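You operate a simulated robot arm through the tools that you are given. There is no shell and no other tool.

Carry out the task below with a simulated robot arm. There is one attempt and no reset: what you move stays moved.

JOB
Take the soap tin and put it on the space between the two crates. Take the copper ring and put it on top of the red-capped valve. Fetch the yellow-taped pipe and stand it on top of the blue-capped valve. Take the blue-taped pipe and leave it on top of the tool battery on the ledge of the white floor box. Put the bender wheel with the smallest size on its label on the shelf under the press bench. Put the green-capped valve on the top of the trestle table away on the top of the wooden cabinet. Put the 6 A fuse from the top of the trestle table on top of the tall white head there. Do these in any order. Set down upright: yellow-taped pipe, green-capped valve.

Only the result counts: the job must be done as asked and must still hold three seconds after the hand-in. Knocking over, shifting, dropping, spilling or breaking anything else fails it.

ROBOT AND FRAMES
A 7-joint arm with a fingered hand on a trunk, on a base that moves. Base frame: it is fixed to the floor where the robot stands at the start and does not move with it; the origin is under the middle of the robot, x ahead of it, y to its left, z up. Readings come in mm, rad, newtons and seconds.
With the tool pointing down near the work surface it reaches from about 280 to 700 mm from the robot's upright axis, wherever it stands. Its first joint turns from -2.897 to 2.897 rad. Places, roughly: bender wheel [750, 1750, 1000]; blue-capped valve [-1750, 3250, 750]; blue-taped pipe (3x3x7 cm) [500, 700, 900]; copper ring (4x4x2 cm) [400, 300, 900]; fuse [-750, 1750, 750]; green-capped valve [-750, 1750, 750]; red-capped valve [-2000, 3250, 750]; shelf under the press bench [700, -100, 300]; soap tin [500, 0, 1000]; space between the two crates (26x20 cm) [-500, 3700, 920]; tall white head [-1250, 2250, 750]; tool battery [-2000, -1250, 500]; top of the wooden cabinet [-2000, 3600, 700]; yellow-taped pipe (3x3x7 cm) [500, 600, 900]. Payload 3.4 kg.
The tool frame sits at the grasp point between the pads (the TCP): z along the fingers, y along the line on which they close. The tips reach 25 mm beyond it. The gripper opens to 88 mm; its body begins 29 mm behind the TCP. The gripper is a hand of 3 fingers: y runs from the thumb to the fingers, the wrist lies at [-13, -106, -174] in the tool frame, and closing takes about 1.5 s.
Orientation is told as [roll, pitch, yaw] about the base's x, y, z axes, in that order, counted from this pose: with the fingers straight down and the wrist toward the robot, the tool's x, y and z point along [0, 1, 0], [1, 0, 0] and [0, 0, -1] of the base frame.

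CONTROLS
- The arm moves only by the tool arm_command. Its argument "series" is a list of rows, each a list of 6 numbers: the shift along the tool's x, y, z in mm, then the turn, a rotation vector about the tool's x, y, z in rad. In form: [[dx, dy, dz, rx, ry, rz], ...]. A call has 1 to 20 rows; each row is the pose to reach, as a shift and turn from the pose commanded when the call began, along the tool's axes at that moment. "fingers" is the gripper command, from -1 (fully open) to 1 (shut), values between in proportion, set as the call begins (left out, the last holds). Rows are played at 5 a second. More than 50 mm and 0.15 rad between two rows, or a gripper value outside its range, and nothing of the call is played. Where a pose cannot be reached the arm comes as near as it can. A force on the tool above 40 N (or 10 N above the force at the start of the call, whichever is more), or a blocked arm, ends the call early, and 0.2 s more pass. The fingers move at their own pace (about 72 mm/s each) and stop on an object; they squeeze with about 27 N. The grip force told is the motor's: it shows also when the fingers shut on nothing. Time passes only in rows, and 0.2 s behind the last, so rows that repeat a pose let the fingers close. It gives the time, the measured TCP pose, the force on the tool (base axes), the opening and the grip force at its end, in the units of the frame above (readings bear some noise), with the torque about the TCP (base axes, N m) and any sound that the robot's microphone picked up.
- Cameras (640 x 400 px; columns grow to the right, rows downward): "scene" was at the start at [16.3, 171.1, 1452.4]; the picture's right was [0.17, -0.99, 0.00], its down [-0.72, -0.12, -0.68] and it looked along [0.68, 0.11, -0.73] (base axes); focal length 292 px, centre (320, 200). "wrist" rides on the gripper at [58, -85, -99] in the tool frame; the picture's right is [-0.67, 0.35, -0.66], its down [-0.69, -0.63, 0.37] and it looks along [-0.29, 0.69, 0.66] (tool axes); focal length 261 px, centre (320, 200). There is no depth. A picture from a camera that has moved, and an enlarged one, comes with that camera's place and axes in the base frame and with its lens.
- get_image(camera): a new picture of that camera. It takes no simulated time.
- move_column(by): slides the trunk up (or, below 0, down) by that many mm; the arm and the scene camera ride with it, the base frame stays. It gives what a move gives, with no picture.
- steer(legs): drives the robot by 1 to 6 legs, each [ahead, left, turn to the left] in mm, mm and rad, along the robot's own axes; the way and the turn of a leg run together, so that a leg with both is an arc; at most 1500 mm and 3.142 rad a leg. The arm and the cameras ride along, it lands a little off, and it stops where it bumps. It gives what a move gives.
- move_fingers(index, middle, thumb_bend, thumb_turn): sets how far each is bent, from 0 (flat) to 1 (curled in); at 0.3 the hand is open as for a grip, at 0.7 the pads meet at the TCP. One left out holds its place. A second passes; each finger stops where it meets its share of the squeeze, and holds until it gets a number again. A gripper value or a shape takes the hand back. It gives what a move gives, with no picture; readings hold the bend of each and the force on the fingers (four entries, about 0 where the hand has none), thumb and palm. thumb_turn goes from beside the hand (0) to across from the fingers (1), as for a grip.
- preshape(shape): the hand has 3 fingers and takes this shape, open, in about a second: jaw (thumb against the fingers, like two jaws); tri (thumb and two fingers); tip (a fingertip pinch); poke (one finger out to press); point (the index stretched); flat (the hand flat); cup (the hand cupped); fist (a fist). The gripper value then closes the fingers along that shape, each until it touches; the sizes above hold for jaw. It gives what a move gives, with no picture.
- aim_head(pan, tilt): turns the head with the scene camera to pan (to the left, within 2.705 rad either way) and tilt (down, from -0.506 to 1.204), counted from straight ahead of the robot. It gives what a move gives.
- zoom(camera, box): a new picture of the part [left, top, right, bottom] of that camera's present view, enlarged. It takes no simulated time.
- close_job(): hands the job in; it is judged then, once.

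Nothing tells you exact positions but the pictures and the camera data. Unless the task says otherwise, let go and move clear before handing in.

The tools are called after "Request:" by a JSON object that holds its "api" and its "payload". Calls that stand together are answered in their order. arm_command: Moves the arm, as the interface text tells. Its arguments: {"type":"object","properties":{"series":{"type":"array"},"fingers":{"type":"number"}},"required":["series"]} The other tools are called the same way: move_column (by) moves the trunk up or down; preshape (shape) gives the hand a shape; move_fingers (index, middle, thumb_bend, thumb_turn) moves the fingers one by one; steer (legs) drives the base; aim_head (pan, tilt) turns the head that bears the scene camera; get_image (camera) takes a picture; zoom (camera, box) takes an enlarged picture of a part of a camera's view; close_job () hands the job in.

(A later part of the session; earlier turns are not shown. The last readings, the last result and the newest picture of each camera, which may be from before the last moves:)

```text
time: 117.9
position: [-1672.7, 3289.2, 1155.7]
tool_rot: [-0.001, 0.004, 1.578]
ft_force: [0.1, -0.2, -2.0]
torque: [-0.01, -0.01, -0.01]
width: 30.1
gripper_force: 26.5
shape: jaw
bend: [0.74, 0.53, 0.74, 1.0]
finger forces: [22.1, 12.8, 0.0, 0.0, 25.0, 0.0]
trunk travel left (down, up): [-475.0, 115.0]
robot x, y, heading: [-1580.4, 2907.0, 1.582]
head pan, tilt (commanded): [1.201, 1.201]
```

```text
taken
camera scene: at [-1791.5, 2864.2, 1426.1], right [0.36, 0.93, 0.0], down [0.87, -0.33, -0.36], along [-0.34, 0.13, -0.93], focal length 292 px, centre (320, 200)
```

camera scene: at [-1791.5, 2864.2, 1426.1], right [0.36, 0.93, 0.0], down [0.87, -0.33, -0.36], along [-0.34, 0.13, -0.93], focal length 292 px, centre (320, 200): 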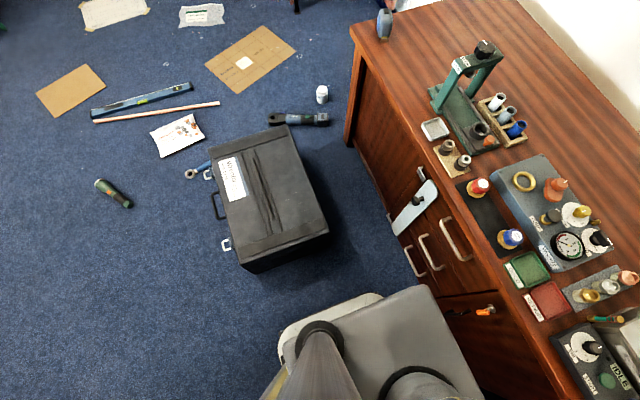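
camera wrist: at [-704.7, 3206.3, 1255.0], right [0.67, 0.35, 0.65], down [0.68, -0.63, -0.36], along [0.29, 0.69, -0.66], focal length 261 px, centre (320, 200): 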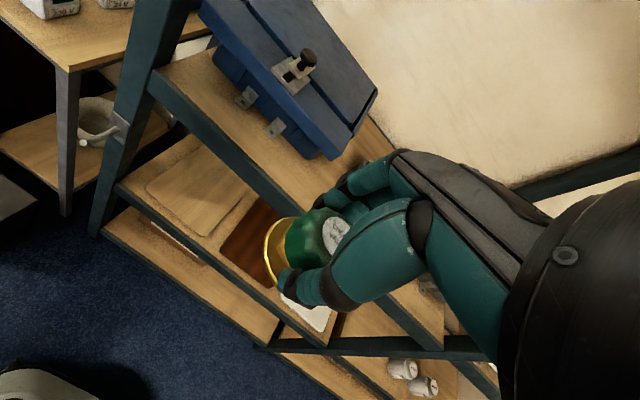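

The robot's base is compact (about ±210 mm), so I can get close to the cabinet. I'll move in, then extend the arm over the free wood behind the instruments.

Request:
{"api": "steer", "payload": {"legs": [[0, 110, 0], [140, 0, 0]]}}

Request:
{"api": "aim_head", "payload": {"pan": 0.0, "tilt": 0.85}}

Request:
{"api": "get_image", "payload": {"camera": "scene"}}

```text
time: 120.1
position: [-1785.9, 3412.3, 1154.1]
tool_rot: [-0.001, 0.005, 1.582]
ft_force: [-0.3, 0.7, -1.3]
torque: [-0.05, 0.01, 0.0]
width: 30.1
gripper_force: 27.0
shape: jaw
bend: [0.74, 0.53, 0.74, 1.0]
finger forces: [22.4, 12.9, 0.1, 0.0, 25.3, 0.0]
trunk travel left (down, up): [-475.0, 115.0]
robot x, y, heading: [-1692.7, 3030.1, 1.585]
head pan, tilt (commanded): [1.201, 1.201]
stopped in leg 2: the robot was blocked; the commanded pose is now the measured one
```

```text
time: 121.5
position: [-1786.3, 3413.9, 1153.5]
tool_rot: [0.0, 0.005, 1.584]
ft_force: [-0.2, -0.2, -0.9]
torque: [-0.02, 0.02, 0.04]
width: 30.4
gripper_force: 26.7
shape: jaw
bend: [0.74, 0.53, 0.74, 1.0]
finger forces: [22.4, 12.9, 0.1, 0.0, 25.2, 0.1]
trunk travel left (down, up): [-475.0, 115.0]
robot x, y, heading: [-1690.9, 3032.2, 1.585]
head pan, tilt (commanded): [0.0, 0.85]
```

```text
taken
camera scene: at [-1850.7, 3046.6, 1449.8], right [1.0, 0.01, 0.0], down [0.01, -0.75, -0.66], along [-0.01, 0.66, -0.75], focal length 292 px, centre (320, 200)
```

scene: 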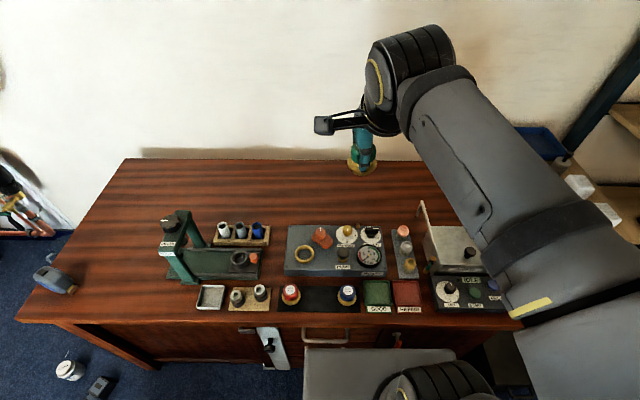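

The base touched the cabinet front and stopped; I'll back off 15 mm. Then lower the trunk and extend over the free area at about (-1785, 3650).

Request:
{"api": "steer", "payload": {"legs": [[-15, 0, 0]]}}

Request:
{"api": "arm_command", "payload": {"series": [[0, 45, 0, 0, 0, 0], [0, 90, 0, 0, 0, 0], [0, 135, 0, 0, 0, 0], [0, 180, 0, 0, 0, 0], [0, 225, 0, 0, 0, 0], [0, 252, 0, 0, 0, 0], [0, 252, 0, 0, 0, 0]]}}

Request:
{"api": "move_column", "payload": {"by": -220}}

Request:
{"api": "get_image", "payload": {"camera": "scene"}}

Request:
{"api": "get_image", "payload": {"camera": "wrist"}}

```text
time: 122.2
position: [-1785.7, 3397.4, 1154.0]
tool_rot: [0.0, 0.003, 1.583]
ft_force: [0.1, -0.2, -1.3]
torque: [0.02, 0.0, -0.01]
width: 30.2
gripper_force: 27.8
shape: jaw
bend: [0.74, 0.53, 0.74, 1.0]
finger forces: [22.3, 12.9, 0.1, 0.1, 25.3, 0.1]
trunk travel left (down, up): [-475.0, 115.0]
robot x, y, heading: [-1690.7, 3016.7, 1.583]
head pan, tilt (commanded): [0.0, 0.85]
```

```text
time: 123.8
position: [-1788.8, 3647.3, 1148.9]
tool_rot: [-0.003, 0.009, 1.584]
ft_force: [1.3, 0.3, -0.6]
torque: [0.0, 0.02, 0.0]
width: 30.2
gripper_force: 27.1
shape: jaw
bend: [0.74, 0.53, 0.74, 1.0]
finger forces: [24.6, 13.4, 0.0, 0.0, 24.9, 0.0]
out of reach, approached as far as the arm can: row 6, 7
trunk travel left (down, up): [-475.0, 115.0]
robot x, y, heading: [-1688.4, 3015.6, 1.589]
head pan, tilt (commanded): [0.0, 0.85]
```

```text
time: 126.2
position: [-1787.9, 3647.6, 930.4]
tool_rot: [-0.001, 0.002, 1.582]
ft_force: [-0.6, -0.5, -0.8]
torque: [-0.03, -0.04, 0.01]
width: 30.0
gripper_force: 26.8
shape: jaw
bend: [0.74, 0.53, 0.74, 1.0]
finger forces: [24.8, 13.5, 0.0, 0.0, 25.1, 0.0]
trunk travel left (down, up): [-255.0, 335.0]
robot x, y, heading: [-1691.0, 3015.9, 1.587]
head pan, tilt (commanded): [0.0, 0.85]
```

```text
taken
camera scene: at [-1850.4, 3031.9, 1229.9], right [1.0, 0.01, 0.0], down [0.01, -0.75, -0.66], along [-0.01, 0.66, -0.75], focal length 292 px, centre (320, 200)
```

scene: 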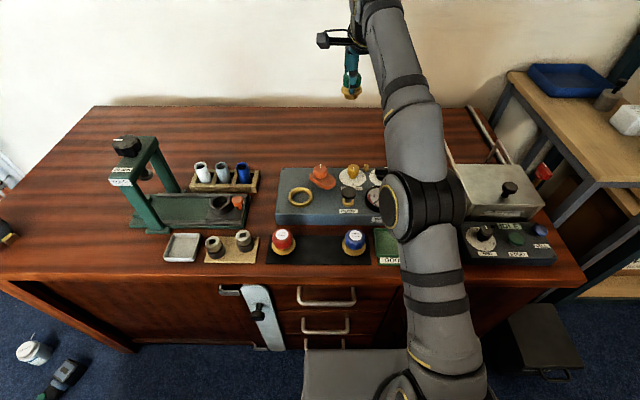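

```text
taken
camera wrist: at [-1844.2, 3562.2, 1030.0], right [0.67, 0.36, 0.65], down [0.69, -0.62, -0.36], along [0.28, 0.69, -0.66], focal length 261 px, centre (320, 200)
```

wrist: 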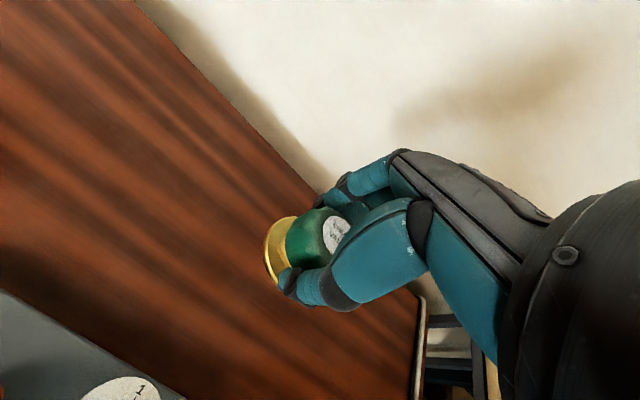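

Lowering by the trunk would bring the elbow too near the instruments, so I'll raise the trunk back and lower with the arm instead.

Request:
{"api": "move_column", "payload": {"by": 190}}

Request:
{"api": "arm_command", "payload": {"series": [[0, 0, 40, 0, 0, 0], [0, 0, 80, 0, 0, 0], [0, 0, 120, 0, 0, 0], [0, 0, 160, 0, 0, 0], [0, 0, 200, 0, 0, 0], [0, 0, 240, 0, 0, 0], [0, 0, 240, 0, 0, 0]]}}

Request:
{"api": "get_image", "payload": {"camera": "scene"}}

Request:
{"api": "get_image", "payload": {"camera": "wrist"}}

```text
time: 128.2
position: [-1788.9, 3646.6, 1118.8]
tool_rot: [0.0, 0.004, 1.584]
ft_force: [-0.4, -0.6, -0.7]
torque: [0.0, -0.02, -0.01]
width: 29.9
gripper_force: 26.7
shape: jaw
bend: [0.74, 0.53, 0.74, 1.0]
finger forces: [24.8, 13.6, 0.0, 0.0, 25.4, 0.0]
trunk travel left (down, up): [-445.0, 145.0]
robot x, y, heading: [-1686.1, 3015.5, 1.586]
head pan, tilt (commanded): [0.0, 0.85]
```

```text
time: 129.8
position: [-1788.2, 3644.7, 879.9]
tool_rot: [0.001, 0.004, 1.582]
ft_force: [0.0, -0.4, -0.6]
torque: [-0.03, -0.01, 0.0]
width: 30.1
gripper_force: 27.7
shape: jaw
bend: [0.74, 0.54, 0.74, 1.0]
finger forces: [25.8, 13.0, 0.1, 0.1, 27.0, 0.0]
trunk travel left (down, up): [-445.0, 145.0]
robot x, y, heading: [-1685.4, 3013.9, 1.584]
head pan, tilt (commanded): [0.0, 0.85]
```

```text
taken
camera scene: at [-1850.4, 3032.0, 1419.8], right [1.0, 0.01, 0.0], down [0.01, -0.75, -0.66], along [-0.01, 0.66, -0.75], focal length 292 px, centre (320, 200)
```

scene: 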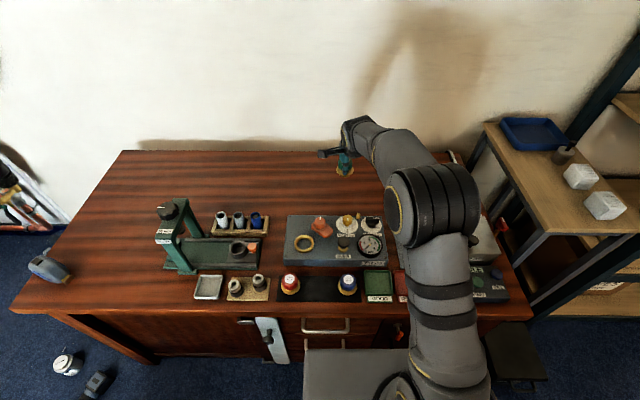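

```text
taken
camera wrist: at [-1843.6, 3559.9, 979.4], right [0.67, 0.36, 0.65], down [0.69, -0.62, -0.36], along [0.28, 0.69, -0.66], focal length 261 px, centre (320, 200)
```

wrist: 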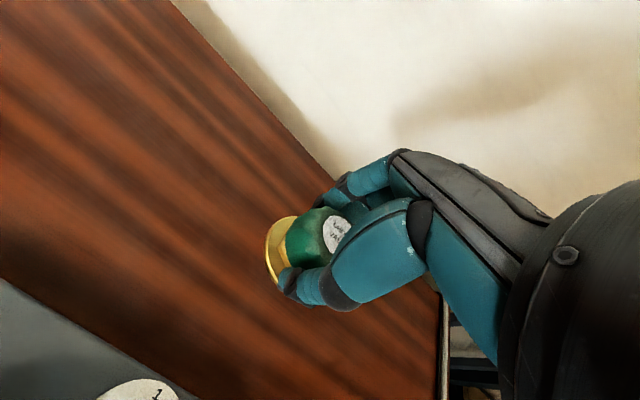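

Request:
{"api": "arm_command", "payload": {"series": [[0, 0, 30, 0, 0, 0], [0, 0, 60, 0, 0, 0], [0, 0, 85, 0, 0, 0], [0, 0, 100, 0, 0, 0], [0, 0, 110, 0, 0, 0], [0, 0, 118, 0, 0, 0], [0, 0, 118, 0, 0, 0]]}}

Request:
{"api": "get_image", "payload": {"camera": "wrist"}}

Request:
{"api": "zoom", "payload": {"camera": "scene", "box": [260, 110, 440, 290]}}

```text
time: 131.4
position: [-1788.7, 3645.5, 761.0]
tool_rot: [0.0, 0.005, 1.583]
ft_force: [-0.4, 0.3, -0.8]
torque: [0.01, 0.02, 0.04]
width: 29.9
gripper_force: 26.6
shape: jaw
bend: [0.74, 0.54, 0.74, 1.0]
finger forces: [26.4, 13.1, 0.0, 0.1, 27.6, 0.0]
trunk travel left (down, up): [-445.0, 145.0]
robot x, y, heading: [-1689.9, 3015.1, 1.582]
head pan, tilt (commanded): [0.0, 0.85]
```

```text
taken
camera wrist: at [-1844.7, 3559.9, 861.4], right [0.66, 0.36, 0.65], down [0.69, -0.62, -0.36], along [0.28, 0.69, -0.66], focal length 261 px, centre (320, 200)
```

wrist: 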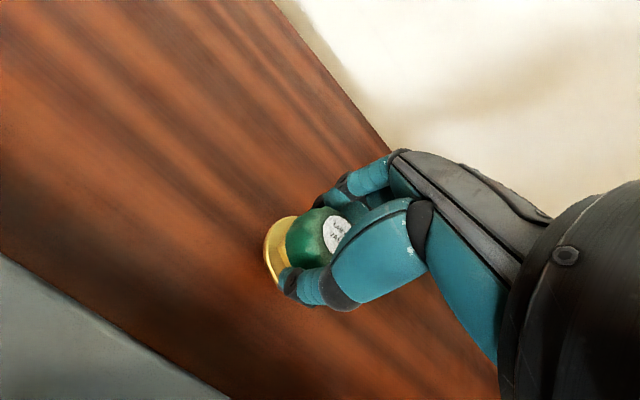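

```text
2.22 times, centred on (350, 200) of scene
camera zoom: at [-1850.4, 3032.0, 1419.8], right [1.0, 0.01, 0.0], down [0.01, -0.75, -0.66], along [-0.01, 0.66, -0.75], focal length 648 px, centre (253, 200)
```

zoom: 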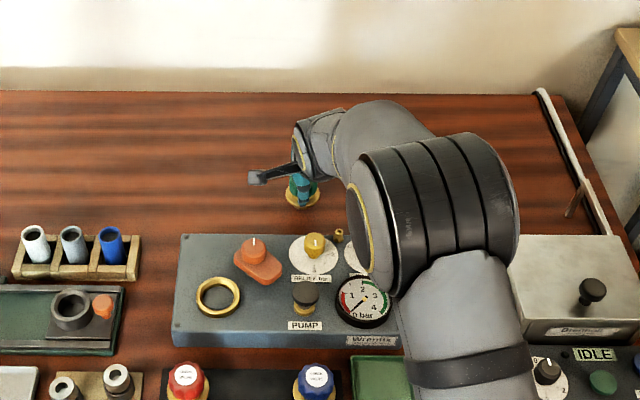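

Request:
{"api": "arm_command", "payload": {"series": [[0, 0, 3, 0, 0, 0], [0, 0, 6, 0, 0, 0], [0, 0, 9, 0, 0, 0], [0, 0, 12, 0, 0, 0], [0, 0, 12, 0, 0, 0]]}}

Request:
{"api": "arm_command", "payload": {"series": [[0, 0, 2, 0, 0, 0], [0, 0, 4, 0, 0, 0], [0, 0, 4, 0, 0, 0]]}}

Request:
{"api": "arm_command", "payload": {"series": [[0, 0, 2, 0, 0, 0], [0, 0, 3, 0, 0, 0], [0, 0, 3, 0, 0, 0]]}}

```text
time: 132.7
position: [-1788.2, 3646.3, 749.6]
tool_rot: [0.0, 0.006, 1.583]
ft_force: [-1.0, 0.0, -1.9]
torque: [0.01, 0.0, -0.03]
width: 29.6
gripper_force: 27.2
shape: jaw
bend: [0.74, 0.54, 0.74, 1.0]
finger forces: [26.6, 13.1, 0.0, 0.0, 27.7, 0.1]
trunk travel left (down, up): [-445.0, 145.0]
robot x, y, heading: [-1690.7, 3017.0, 1.583]
head pan, tilt (commanded): [0.0, 0.85]
```

```text
time: 133.4
position: [-1788.4, 3645.7, 744.8]
tool_rot: [0.002, 0.004, 1.583]
ft_force: [0.5, -0.5, -1.3]
torque: [0.04, 0.01, -0.02]
width: 29.6
gripper_force: 26.5
shape: jaw
bend: [0.74, 0.54, 0.74, 1.0]
finger forces: [26.5, 13.2, 0.0, 0.0, 27.8, 0.0]
trunk travel left (down, up): [-445.0, 145.0]
robot x, y, heading: [-1685.7, 3016.5, 1.586]
head pan, tilt (commanded): [0.0, 0.85]
```

```text
time: 134.2
position: [-1789.1, 3645.0, 742.4]
tool_rot: [0.0, 0.005, 1.583]
ft_force: [0.1, -0.6, 2.0]
torque: [-0.01, 0.05, 0.01]
width: 29.8
gripper_force: 27.3
shape: jaw
bend: [0.74, 0.54, 0.74, 1.0]
finger forces: [28.3, 12.5, 0.0, 0.0, 29.3, 0.0]
trunk travel left (down, up): [-445.0, 145.0]
robot x, y, heading: [-1690.3, 3016.7, 1.59]
head pan, tilt (commanded): [0.0, 0.85]
```

Request:
{"api": "arm_command", "payload": {"series": [[0, 0, 1, 0, 0, 0], [0, 0, 1, 0, 0, 0]]}}

Request:
{"api": "arm_command", "payload": {"series": [[0, 0, 0, 0, 0, 0], [0, 0, 0, 0, 0, 0], [0, 0, 0, 0, 0, 0], [0, 0, 0, 0, 0, 0], [0, 0, 0, 0, 0, 0], [0, 0, 0, 0, 0, 0]], "fingers": -0.6}}

Request:
{"api": "zoom", "payload": {"camera": "wrist", "box": [150, 120, 450, 400]}}

```text
time: 134.8
position: [-1787.7, 3645.2, 742.4]
tool_rot: [0.0, 0.004, 1.584]
ft_force: [-0.2, 1.8, 4.8]
torque: [0.06, 0.06, -0.02]
width: 29.9
gripper_force: 27.3
shape: jaw
bend: [0.74, 0.54, 0.74, 1.0]
finger forces: [31.5, 12.5, 0.0, 0.1, 29.3, 0.0]
trunk travel left (down, up): [-445.0, 145.0]
robot x, y, heading: [-1691.1, 3016.8, 1.582]
head pan, tilt (commanded): [0.0, 0.85]
```

```text
time: 136.2
position: [-1787.7, 3646.2, 741.2]
tool_rot: [-0.002, 0.005, 1.583]
ft_force: [0.1, -0.1, 0.1]
torque: [-0.02, 0.02, 0.0]
width: 70.4
gripper_force: 0.0
shape: jaw
bend: [0.27, 0.34, 0.49, 0.99]
finger forces: [0.0, 0.0, 0.0, 0.1, 0.0, 0.1]
trunk travel left (down, up): [-445.0, 145.0]
robot x, y, heading: [-1694.4, 3014.0, 1.585]
head pan, tilt (commanded): [0.0, 0.85]
```

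```text
1.43 times, centred on (300, 260) of wrist
camera zoom: at [-1843.7, 3559.9, 842.6], right [0.67, 0.36, 0.65], down [0.69, -0.62, -0.36], along [0.28, 0.69, -0.66], focal length 372 px, centre (349, 114)
```

zoom: 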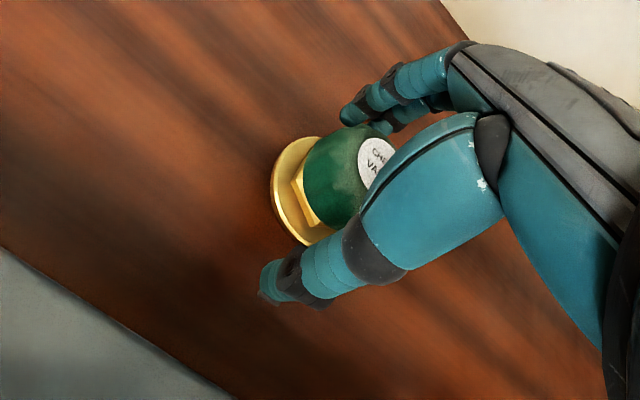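

The valve stands upright and free on the cabinet. I'll lift straight up and retract.

Request:
{"api": "arm_command", "payload": {"series": [[0, 0, -8, 0, 0, 0], [0, 0, -20, 0, 0, 0], [0, 0, -50, 0, 0, 0], [0, 0, -100, 0, 0, 0], [0, 0, -150, 0, 0, 0], [0, 0, -200, 0, 0, 0], [0, 0, -250, 0, 0, 0], [0, 0, -300, 0, 0, 0], [0, 0, -350, 0, 0, 0]]}}

Request:
{"api": "arm_command", "payload": {"series": [[0, -45, 0, 0, 0, 0], [0, -90, 0, 0, 0, 0], [0, -135, 0, 0, 0, 0], [0, -180, 0, 0, 0, 0], [0, -225, 0, 0, 0, 0], [0, -250, 0, 0, 0, 0]], "fingers": -1}}

Request:
{"api": "get_image", "payload": {"camera": "scene"}}

```text
time: 138.2
position: [-1786.2, 3648.6, 1093.6]
tool_rot: [0.0, 0.006, 1.583]
ft_force: [-0.7, -0.2, 0.2]
torque: [-0.01, -0.01, -0.01]
width: 70.3
gripper_force: 0.1
shape: jaw
bend: [0.27, 0.34, 0.49, 0.99]
finger forces: [0.0, 0.0, 0.0, 0.1, 0.1, 0.0]
trunk travel left (down, up): [-445.0, 145.0]
robot x, y, heading: [-1690.6, 3016.3, 1.582]
head pan, tilt (commanded): [0.0, 0.85]
```

```text
time: 139.7
position: [-1785.6, 3397.1, 1092.9]
tool_rot: [-0.002, 0.006, 1.583]
ft_force: [-0.5, 0.0, 0.2]
torque: [-0.02, -0.02, 0.0]
width: 87.5
gripper_force: 0.0
shape: jaw
bend: [0.3, 0.3, 0.3, 0.98]
finger forces: [0.1, 0.1, 0.0, 0.0, 0.1, 0.0]
trunk travel left (down, up): [-445.0, 145.0]
robot x, y, heading: [-1691.4, 3016.1, 1.587]
head pan, tilt (commanded): [0.0, 0.85]
```

```text
taken
camera scene: at [-1850.3, 3031.4, 1419.8], right [1.0, 0.01, 0.0], down [0.01, -0.75, -0.66], along [-0.01, 0.66, -0.75], focal length 292 px, centre (320, 200)
```

scene: 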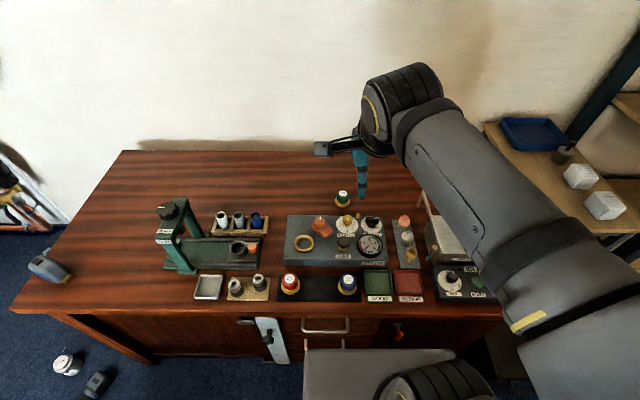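

Green valve done. While here, I'll zoom on the red- and blue-capped valves to record their positions for later.

Request:
{"api": "zoom", "payload": {"camera": "scene", "box": [260, 180, 400, 310]}}

Request:
{"api": "get_image", "payload": {"camera": "wrist"}}

```text
3.08 times, centred on (330, 245) of scene
camera zoom: at [-1850.3, 3031.4, 1419.8], right [1.0, 0.01, 0.0], down [0.01, -0.75, -0.66], along [-0.01, 0.66, -0.75], focal length 898 px, centre (289, 62)
```

zoom: 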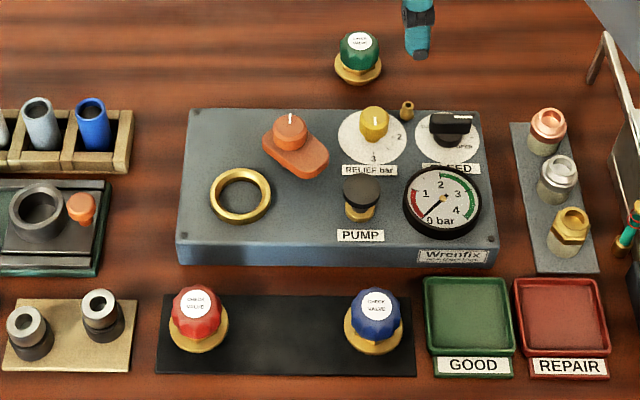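

```text
taken
camera wrist: at [-1842.0, 3311.1, 1193.0], right [0.67, 0.36, 0.65], down [0.69, -0.62, -0.36], along [0.28, 0.69, -0.66], focal length 261 px, centre (320, 200)
```

wrist: 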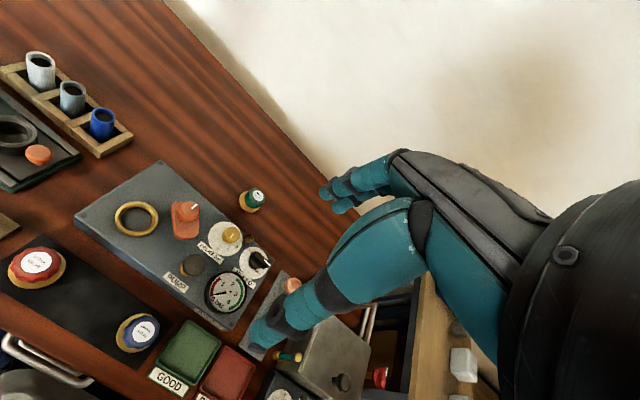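

Positions recorded: red cap (-1928, 3358, 755), blue cap (-1785, 3359, 755). Next the 6 A fuse: I'll park on the west side of the trestle table, from where both the fuse and the white head are reachable.

Request:
{"api": "steer", "payload": {"legs": [[-960, -40, 0], [0, 0, -1.584]]}}

Request:
{"api": "aim_head", "payload": {"pan": 0.0, "tilt": 0.75}}

Request:
{"api": "get_image", "payload": {"camera": "scene"}}

```text
time: 148.5
position: [-1256.2, 2137.8, 1092.8]
tool_rot: [0.0, 0.005, 0.01]
ft_force: [0.1, 0.4, 0.5]
torque: [0.0, 0.0, -0.02]
width: 87.5
gripper_force: 0.1
shape: jaw
bend: [0.3, 0.3, 0.3, 0.98]
finger forces: [0.0, 0.0, 0.0, 0.0, 0.0, 0.1]
trunk travel left (down, up): [-445.0, 145.0]
robot x, y, heading: [-1637.0, 2040.9, 0.007]
head pan, tilt (commanded): [0.0, 0.85]
```

```text
time: 149.2
position: [-1256.7, 2136.9, 1092.4]
tool_rot: [0.001, 0.006, 0.008]
ft_force: [0.0, 0.9, 0.2]
torque: [-0.02, -0.01, -0.01]
width: 87.9
gripper_force: 0.1
shape: jaw
bend: [0.3, 0.3, 0.3, 0.98]
finger forces: [0.0, 0.0, 0.0, 0.1, 0.0, 0.1]
trunk travel left (down, up): [-445.0, 145.0]
robot x, y, heading: [-1636.3, 2043.5, 0.005]
head pan, tilt (commanded): [0.0, 0.75]
```

```text
taken
camera scene: at [-1619.2, 2200.2, 1427.8], right [0.01, -1.0, 0.0], down [-0.68, -0.01, -0.73], along [0.73, 0.01, -0.68], focal length 292 px, centre (320, 200)
```

scene: 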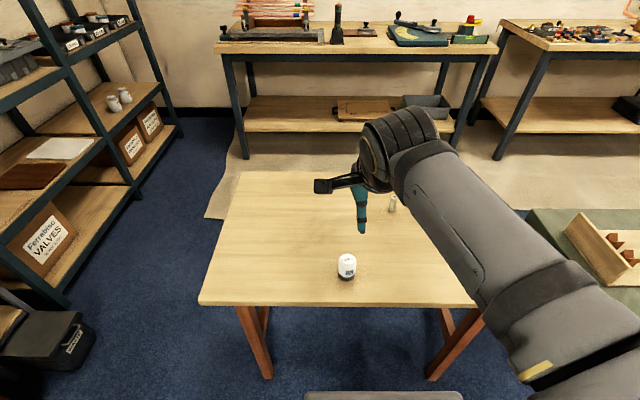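

Request:
{"api": "steer", "payload": {"legs": [[65, 0, 0]]}}

Request:
{"api": "move_column", "payload": {"by": -120}}

Request:
{"api": "arm_command", "payload": {"series": [[-40, 30, 0, 0, 0, 0], [-80, 60, 0, 0, 0, 0], [-120, 100, 0, 0, 0, 0], [-150, 140, 0, 0, 0, 0], [-160, 180, 0, 0, 0, 0], [-160, 200, 0, 0, 0, 0], [-160, 200, 0, 0, 0, 0]]}}

Request:
{"api": "get_image", "payload": {"camera": "scene"}}

Request:
{"api": "get_image", "payload": {"camera": "wrist"}}

```text
time: 150.2
position: [-1190.8, 2137.3, 1092.3]
tool_rot: [-0.001, 0.005, 0.007]
ft_force: [0.4, -0.2, 0.2]
torque: [0.02, -0.02, -0.02]
width: 87.2
gripper_force: 0.1
shape: jaw
bend: [0.3, 0.3, 0.3, 0.98]
finger forces: [0.0, 0.0, 0.0, 0.1, 0.0, 0.1]
trunk travel left (down, up): [-445.0, 145.0]
robot x, y, heading: [-1572.2, 2045.8, 0.011]
head pan, tilt (commanded): [0.0, 0.75]
```

```text
time: 151.7
position: [-1191.2, 2138.0, 973.2]
tool_rot: [0.001, 0.003, 0.01]
ft_force: [0.3, -0.4, 0.3]
torque: [-0.01, 0.0, -0.01]
width: 87.7
gripper_force: 0.1
shape: jaw
bend: [0.3, 0.3, 0.3, 0.98]
finger forces: [0.1, 0.1, 0.0, 0.0, 0.1, 0.1]
trunk travel left (down, up): [-325.0, 265.0]
robot x, y, heading: [-1571.5, 2042.7, 0.013]
head pan, tilt (commanded): [0.0, 0.75]
```

```text
refused: row 3 steps farther than a row can; nothing moved
```

```text
taken
camera scene: at [-1553.5, 2200.8, 1307.9], right [0.01, -1.0, 0.0], down [-0.68, -0.01, -0.73], along [0.73, 0.01, -0.68], focal length 292 px, centre (320, 200)
```

scene: 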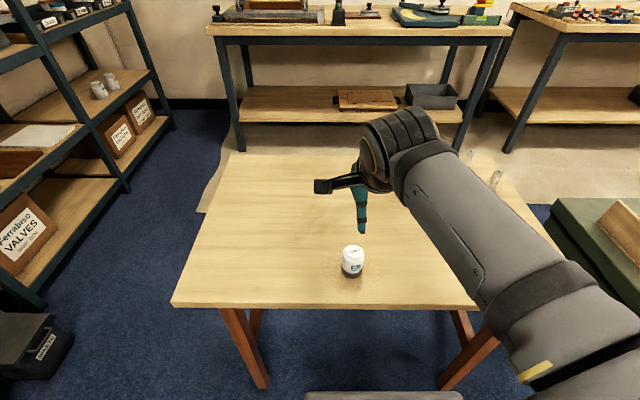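

```text
taken
camera wrist: at [-1274.7, 2195.1, 1073.2], right [0.36, -0.67, 0.65], down [-0.62, -0.69, -0.36], along [0.69, -0.28, -0.66], focal length 261 px, centre (320, 200)
```

wrist: 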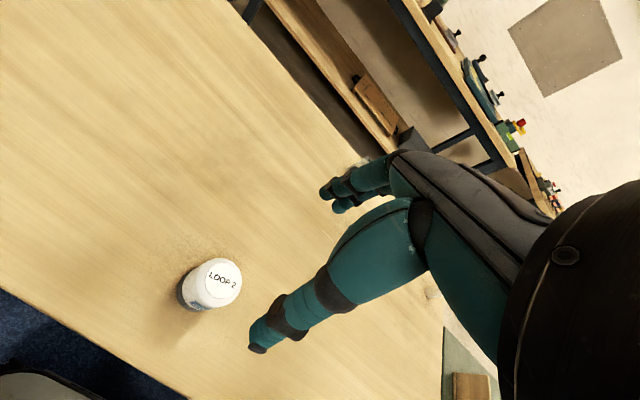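

The white head ("LOOP 2") is at about (-1178, 2134), top z≈815. Now move over toward the 6 A fuse and look.

Request:
{"api": "arm_command", "payload": {"series": [[-35, 25, 0, 0, 0, 0], [-70, 50, 0, 0, 0, 0], [-105, 80, 0, 0, 0, 0], [-135, 115, 0, 0, 0, 0], [-150, 155, 0, 0, 0, 0], [-160, 195, 0, 0, 0, 0], [-160, 195, 0, 0, 0, 0]]}}

Request:
{"api": "get_image", "payload": {"camera": "scene"}}

Request:
{"api": "get_image", "payload": {"camera": "wrist"}}

```text
time: 153.3
position: [-993.5, 1980.2, 972.7]
tool_rot: [0.0, 0.007, 0.008]
ft_force: [0.0, -0.5, -0.2]
torque: [0.02, -0.01, 0.02]
width: 87.2
gripper_force: 0.2
shape: jaw
bend: [0.3, 0.3, 0.3, 0.98]
finger forces: [0.0, 0.1, 0.0, 0.0, 0.0, 0.1]
trunk travel left (down, up): [-325.0, 265.0]
robot x, y, heading: [-1568.2, 2039.7, 0.013]
head pan, tilt (commanded): [0.0, 0.75]
```

```text
taken
camera scene: at [-1553.1, 2200.8, 1307.8], right [0.01, -1.0, 0.0], down [-0.68, -0.01, -0.73], along [0.73, 0.01, -0.68], focal length 292 px, centre (320, 200)
```

scene: 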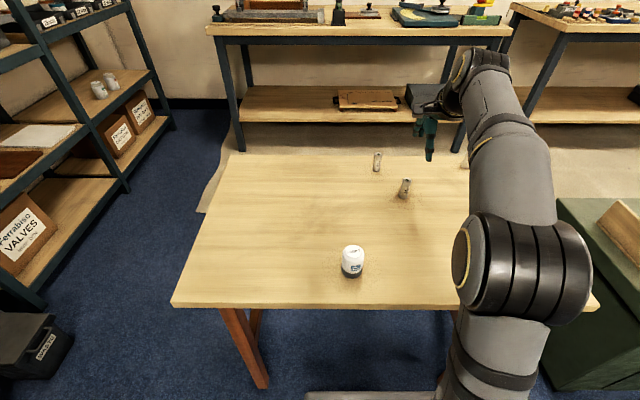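

```text
taken
camera wrist: at [-1077.9, 2037.1, 1073.3], right [0.36, -0.67, 0.65], down [-0.62, -0.69, -0.36], along [0.69, -0.28, -0.66], focal length 261 px, centre (320, 200)
```

wrist: 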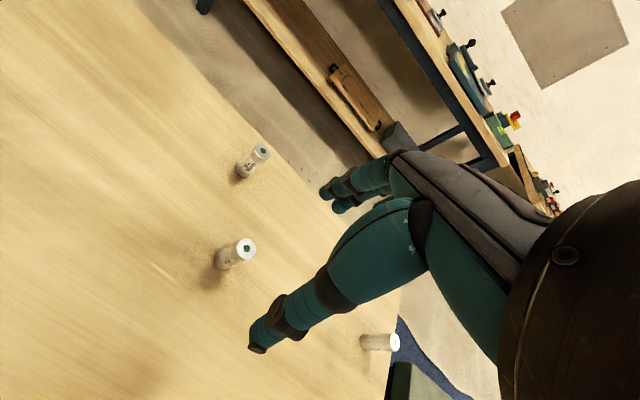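

Request:
{"api": "zoom", "payload": {"camera": "wrist", "box": [190, 120, 300, 290]}}

Request:
{"api": "zoom", "payload": {"camera": "scene", "box": [330, 130, 450, 290]}}

```text
2.35 times, centred on (245, 205) of wrist
camera zoom: at [-1077.9, 2037.1, 1073.3], right [0.36, -0.67, 0.65], down [-0.62, -0.69, -0.36], along [0.69, -0.28, -0.66], focal length 613 px, centre (496, 188)
```

zoom: 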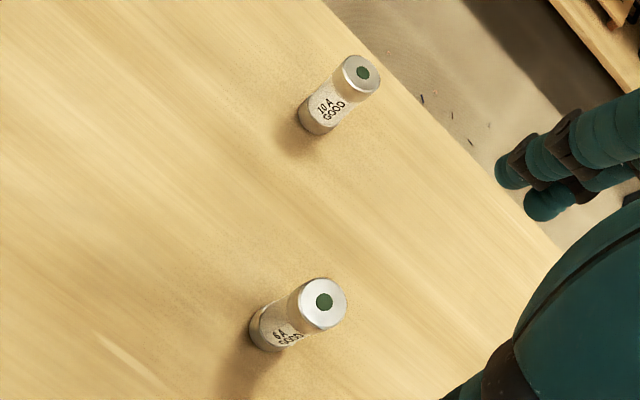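

```text
2.50 times, centred on (390, 210) of scene
camera zoom: at [-1553.1, 2200.8, 1307.8], right [0.01, -1.0, 0.0], down [-0.68, -0.01, -0.73], along [0.73, 0.01, -0.68], focal length 730 px, centre (145, 175)
```

zoom: 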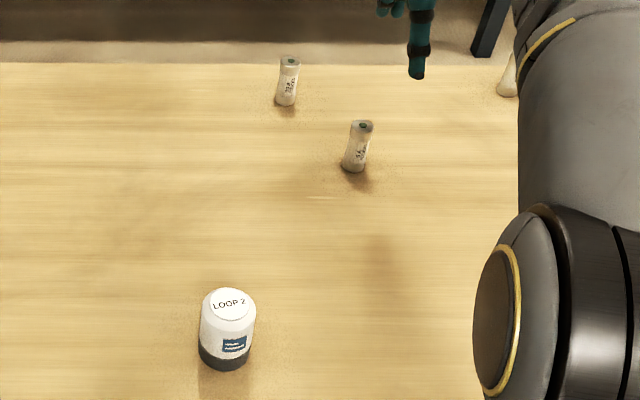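

The 6 A fuse top is at (-945, 1976, 818) and the head top at (-1180, 2135, 814). I'll line up over the fuse and descend.

Request:
{"api": "arm_command", "payload": {"series": [[0, 25, 0, 0, 0, 0], [-1, 48, 0, 0, 0, 0], [-1, 48, 40, 0, 0, 0], [-1, 48, 80, 0, 0, 0], [-1, 48, 115, 0, 0, 0], [-1, 48, 115, 0, 0, 0]]}}

Request:
{"api": "get_image", "payload": {"camera": "wrist"}}

Request:
{"api": "zoom", "payload": {"camera": "scene", "box": [330, 60, 480, 220]}}

```text
time: 154.7
position: [-947.7, 1979.6, 858.2]
tool_rot: [0.001, 0.007, 0.008]
ft_force: [0.0, -1.3, -0.9]
torque: [0.01, 0.04, -0.02]
width: 87.8
gripper_force: 0.0
shape: jaw
bend: [0.3, 0.3, 0.3, 0.98]
finger forces: [0.0, 0.1, 0.0, 0.0, 0.1, 0.0]
trunk travel left (down, up): [-325.0, 265.0]
robot x, y, heading: [-1572.7, 2045.2, 0.008]
head pan, tilt (commanded): [0.0, 0.75]
```

```text
taken
camera wrist: at [-1030.5, 2036.8, 957.9], right [0.36, -0.67, 0.65], down [-0.62, -0.69, -0.36], along [0.69, -0.28, -0.66], focal length 261 px, centre (320, 200)
```

wrist: 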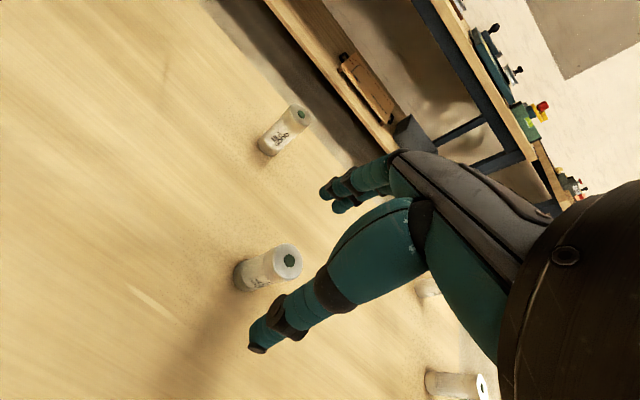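

```text
2.50 times, centred on (405, 140) of scene
camera zoom: at [-1553.3, 2200.8, 1307.9], right [0.01, -1.0, 0.0], down [-0.68, -0.01, -0.73], along [0.73, 0.01, -0.68], focal length 730 px, centre (108, 350)
```

zoom: 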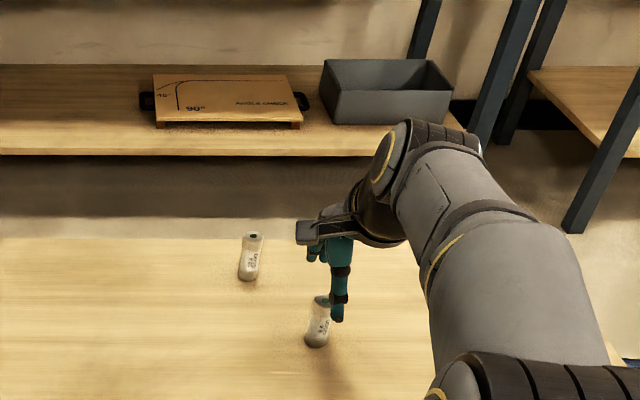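

Request:
{"api": "arm_command", "payload": {"series": [[0, 2, 14, 0, 0, 0], [0, 2.5, 28, 0, 0, 0], [0, 2.5, 42, 0, 0, 0], [0, 2.5, 52, 0, 0, 0], [0, 2.5, 58, 0, 0, 0], [0, 2.5, 58, 0, 0, 0]]}}

Request:
{"api": "zoom", "payload": {"camera": "wrist", "box": [200, 140, 440, 360]}}

```text
time: 156.1
position: [-944.7, 1979.6, 797.8]
tool_rot: [0.002, 0.005, 0.01]
ft_force: [-0.8, -0.4, -0.2]
torque: [0.02, 0.0, -0.01]
width: 87.8
gripper_force: 0.1
shape: jaw
bend: [0.3, 0.3, 0.3, 0.98]
finger forces: [0.0, 0.0, 0.1, 0.0, 0.1, 0.1]
trunk travel left (down, up): [-325.0, 265.0]
robot x, y, heading: [-1574.5, 2043.4, 0.01]
head pan, tilt (commanded): [0.0, 0.75]
```

```text
1.82 times, centred on (320, 250) of wrist
camera zoom: at [-1028.5, 2036.8, 899.0], right [0.36, -0.67, 0.65], down [-0.62, -0.69, -0.36], along [0.69, -0.28, -0.66], focal length 474 px, centre (320, 109)
```

zoom: 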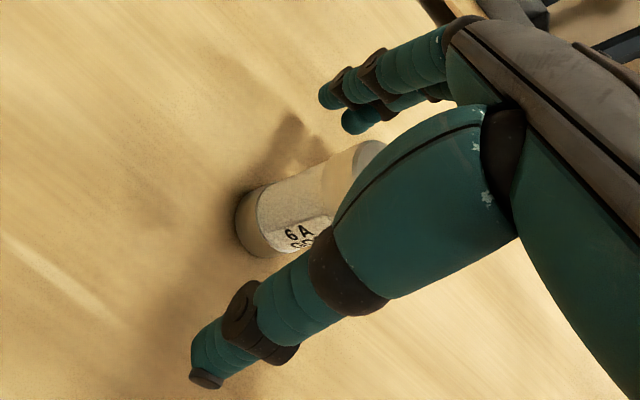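

Request:
{"api": "arm_command", "payload": {"series": [[0, 0, 0, 0, 0, 0], [0, 0, 0, 0, 0, 0], [0, 0, 0, 0, 0, 0], [0, 0, 0, 0, 0, 0], [0, 0, 0, 0, 0, 0], [0, 0, 0, 0, 0, 0], [0, 0, 0, 0, 0, 0], [0, 0, 0, 0, 0, 0]], "fingers": 1}}

Request:
{"api": "zoom", "payload": {"camera": "wrist", "box": [200, 140, 440, 360]}}

```text
time: 157.9
position: [-944.9, 1980.5, 799.0]
tool_rot: [0.0, 0.005, 0.009]
ft_force: [-0.8, -0.3, 0.5]
torque: [-0.02, 0.03, -0.02]
width: 16.2
gripper_force: 26.9
shape: jaw
bend: [0.73, 0.58, 0.75, 1.0]
finger forces: [12.8, 9.8, 0.0, 0.0, 22.1, 0.1]
trunk travel left (down, up): [-325.0, 265.0]
robot x, y, heading: [-1573.0, 2043.1, 0.013]
head pan, tilt (commanded): [0.0, 0.75]
```

```text
1.82 times, centred on (320, 250) of wrist
camera zoom: at [-1028.5, 2036.7, 899.2], right [0.36, -0.67, 0.65], down [-0.62, -0.69, -0.36], along [0.69, -0.28, -0.66], focal length 474 px, centre (320, 109)
```

zoom: 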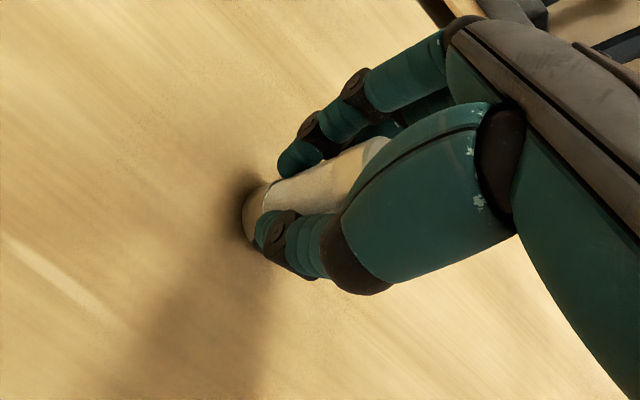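

Request:
{"api": "arm_command", "payload": {"series": [[0, 0, -5, 0, 0, 0], [0, 0, -15, 0, 0, 0], [0, 0, -50, 0, 0, 0], [0, 0, -95, 0, 0, 0], [0, 0, -115, 0, 0, 0], [0, 0, -115, 0, 0, 0]]}}

Request:
{"api": "zoom", "payload": {"camera": "wrist", "box": [200, 140, 440, 360]}}

Request:
{"api": "zoom", "payload": {"camera": "scene", "box": [340, 60, 500, 220]}}

```text
time: 159.3
position: [-943.0, 1977.4, 913.7]
tool_rot: [0.0, 0.006, 0.009]
ft_force: [0.7, -0.1, -1.1]
torque: [0.03, 0.0, 0.03]
width: 15.9
gripper_force: 27.2
shape: jaw
bend: [0.73, 0.58, 0.75, 1.0]
finger forces: [12.8, 10.3, 0.0, 0.0, 22.3, 0.0]
trunk travel left (down, up): [-325.0, 265.0]
robot x, y, heading: [-1572.3, 2044.6, 0.007]
head pan, tilt (commanded): [0.0, 0.75]
```

```text
1.82 times, centred on (320, 250) of wrist
camera zoom: at [-1026.9, 2035.6, 1013.8], right [0.36, -0.67, 0.65], down [-0.62, -0.69, -0.36], along [0.69, -0.28, -0.66], focal length 474 px, centre (320, 109)
```

zoom: 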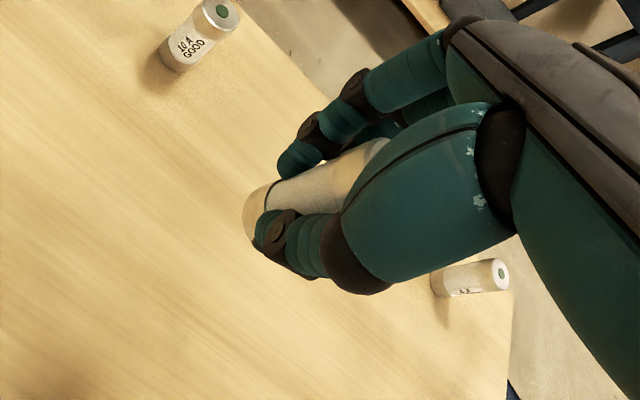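

```text
2.50 times, centred on (420, 140) of scene
camera zoom: at [-1553.4, 2200.8, 1307.8], right [0.01, -1.0, 0.0], down [-0.68, -0.01, -0.73], along [0.73, 0.01, -0.68], focal length 730 px, centre (70, 350)
```

zoom: 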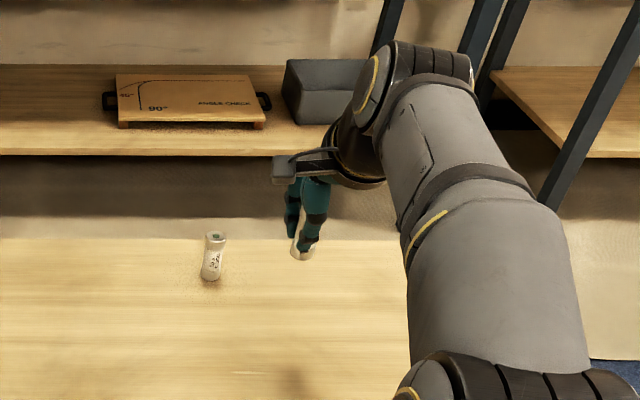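

Request:
{"api": "arm_command", "payload": {"series": [[23, -34, 0, 0, 0, 0], [46, -67, 0, 0, 0, 0], [69, -101, 0, 0, 0, 0], [92, -135, 0, 0, 0, 0], [115, -169, 0, 0, 0, 0], [137, -202, 0, 0, 0, 0], [159.7, -235.6, 0, 0, 0, 0], [159.7, -235.6, 0, 0, 0, 0]]}}

Request:
{"api": "get_image", "payload": {"camera": "wrist"}}

Request:
{"api": "get_image", "payload": {"camera": "scene"}}

```text
time: 161.1
position: [-1181.1, 2138.1, 912.4]
tool_rot: [0.0, 0.005, 0.01]
ft_force: [-0.2, 0.1, 0.2]
torque: [0.04, -0.02, -0.03]
width: 15.9
gripper_force: 26.7
shape: jaw
bend: [0.73, 0.58, 0.75, 1.0]
finger forces: [12.8, 10.6, 0.0, 0.0, 22.2, 0.1]
trunk travel left (down, up): [-325.0, 265.0]
robot x, y, heading: [-1573.0, 2041.7, 0.011]
head pan, tilt (commanded): [0.0, 0.75]
```

```text
taken
camera wrist: at [-1265.0, 2195.7, 1013.4], right [0.36, -0.67, 0.65], down [-0.62, -0.69, -0.36], along [0.69, -0.28, -0.66], focal length 261 px, centre (320, 200)
```

wrist: 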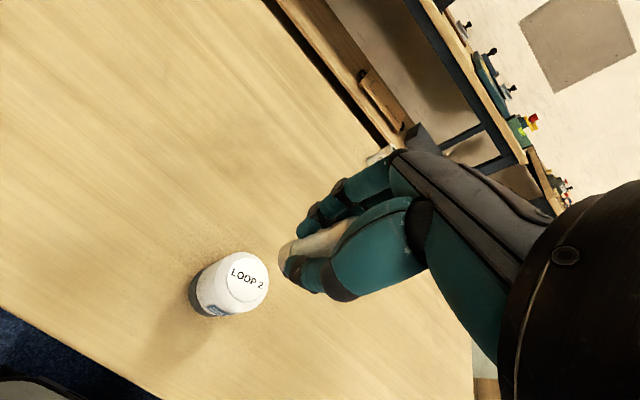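

```text
taken
camera scene: at [-1553.6, 2200.9, 1307.8], right [0.01, -1.0, 0.0], down [-0.68, -0.01, -0.73], along [0.73, 0.01, -0.68], focal length 292 px, centre (320, 200)
```

scene: 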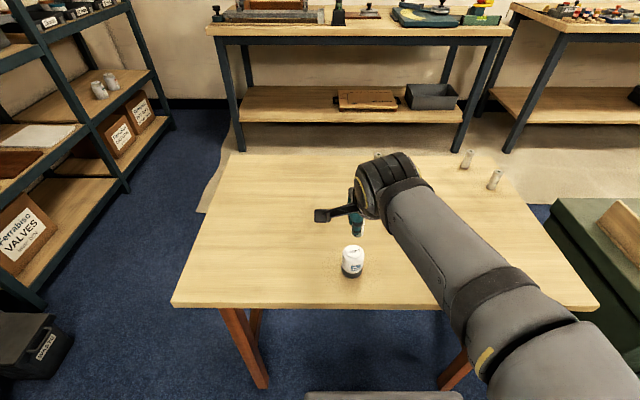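

Request:
{"api": "zoom", "payload": {"camera": "wrist", "box": [170, 200, 370, 340]}}

Request:
{"api": "zoom", "payload": {"camera": "scene", "box": [310, 180, 410, 290]}}

```text
2.86 times, centred on (270, 270) of wrist
camera zoom: at [-1265.0, 2195.7, 1013.4], right [0.36, -0.67, 0.65], down [-0.62, -0.69, -0.36], along [0.69, -0.28, -0.66], focal length 745 px, centre (463, 0)
```

zoom: 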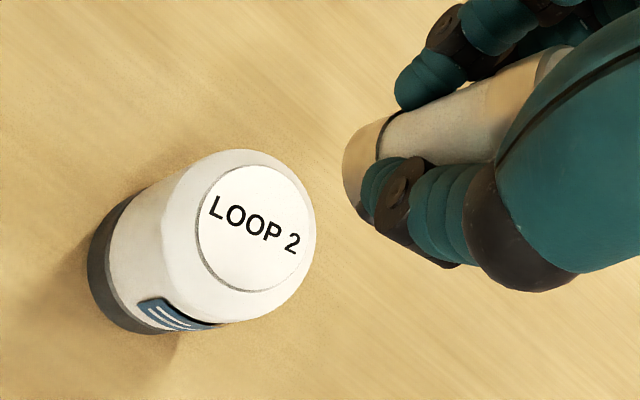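

```text
3.64 times, centred on (360, 235) of scene
camera zoom: at [-1553.6, 2200.9, 1307.8], right [0.01, -1.0, 0.0], down [-0.68, -0.01, -0.73], along [0.73, 0.01, -0.68], focal length 1061 px, centre (174, 73)
```

zoom: 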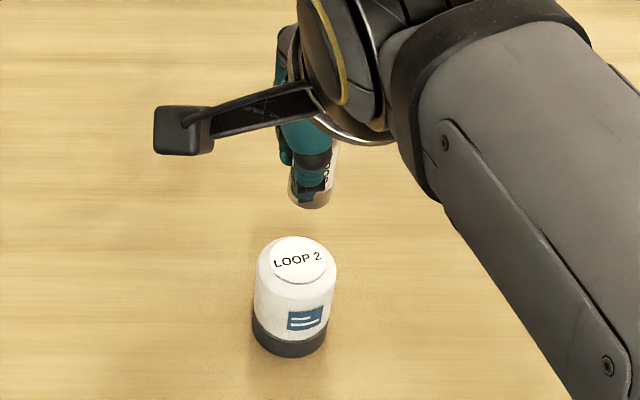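

The fuse is aligned over the head's disc (-1181, 2133, 815). Lowering it.

Request:
{"api": "arm_command", "payload": {"series": [[-1.5, 0, 20, 0, 0, 0], [-1.5, 0, 40, 0, 0, 0], [-1.5, 0, 52, 0, 0, 0], [-1.5, 0, 58, 0, 0, 0], [-1.5, 0, 58, 0, 0, 0]]}}

Request:
{"api": "zoom", "payload": {"camera": "wrist", "box": [200, 140, 440, 360]}}

Request:
{"api": "zoom", "payload": {"camera": "scene", "box": [310, 180, 410, 290]}}

```text
time: 162.3
position: [-1180.7, 2136.0, 858.9]
tool_rot: [0.002, -0.004, 0.011]
ft_force: [0.5, 1.9, 29.3]
torque: [-0.04, -0.03, 0.01]
width: 17.5
gripper_force: 26.4
shape: jaw
bend: [0.73, 0.57, 0.75, 1.0]
finger forces: [15.5, 14.0, 0.1, 0.0, 26.4, 0.0]
trunk travel left (down, up): [-325.0, 265.0]
robot x, y, heading: [-1575.8, 2041.7, 0.008]
head pan, tilt (commanded): [0.0, 0.75]
```

```text
1.82 times, centred on (320, 250) of wrist
camera zoom: at [-1265.7, 2192.6, 959.1], right [0.35, -0.67, 0.66], down [-0.62, -0.69, -0.37], along [0.7, -0.28, -0.66], focal length 474 px, centre (320, 109)
```

zoom: 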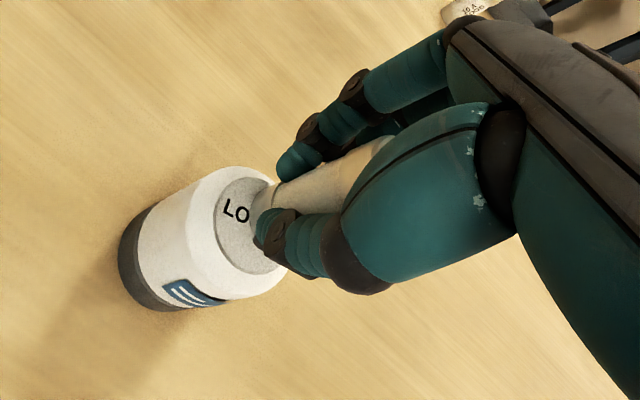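

```text
3.64 times, centred on (360, 235) of scene
camera zoom: at [-1555.5, 2200.7, 1308.3], right [0.01, -1.0, 0.0], down [-0.68, -0.01, -0.73], along [0.73, 0.01, -0.68], focal length 1061 px, centre (174, 73)
```

zoom: 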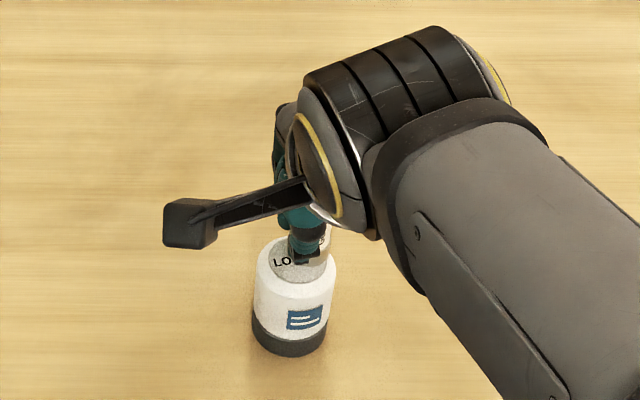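

Request:
{"api": "zoom", "payload": {"camera": "scene", "box": [335, 215, 375, 265]}}

Request:
{"api": "zoom", "payload": {"camera": "wrist", "box": [250, 180, 370, 300]}}

```text
8.00 times, centred on (355, 240) of scene
camera zoom: at [-1555.5, 2200.7, 1308.3], right [0.01, -1.0, 0.0], down [-0.68, -0.01, -0.73], along [0.73, 0.01, -0.68], focal length 2334 px, centre (40, -120)
```

zoom: 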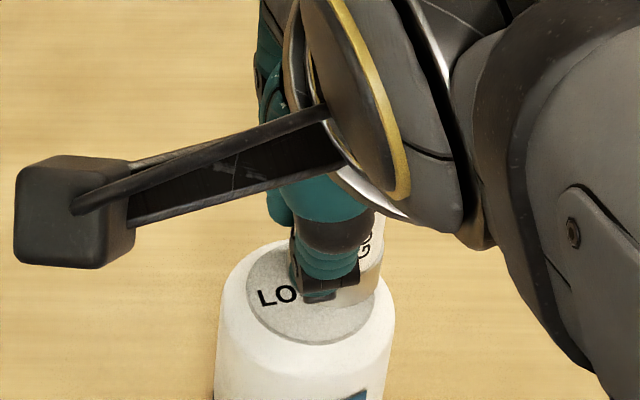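

```text
3.33 times, centred on (310, 240) of wrist
camera zoom: at [-1265.7, 2192.6, 959.1], right [0.35, -0.67, 0.66], down [-0.62, -0.69, -0.37], along [0.7, -0.28, -0.66], focal length 869 px, centre (353, 67)
```

zoom: 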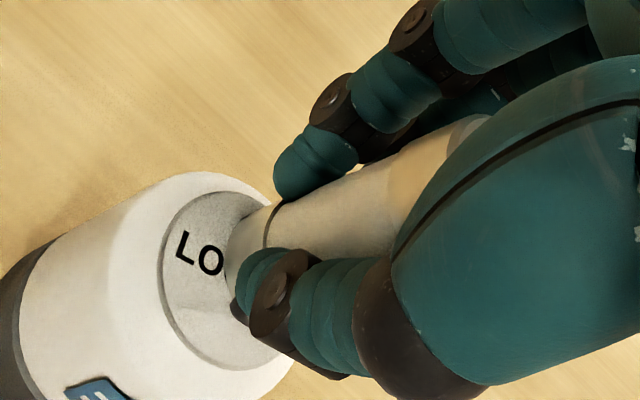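

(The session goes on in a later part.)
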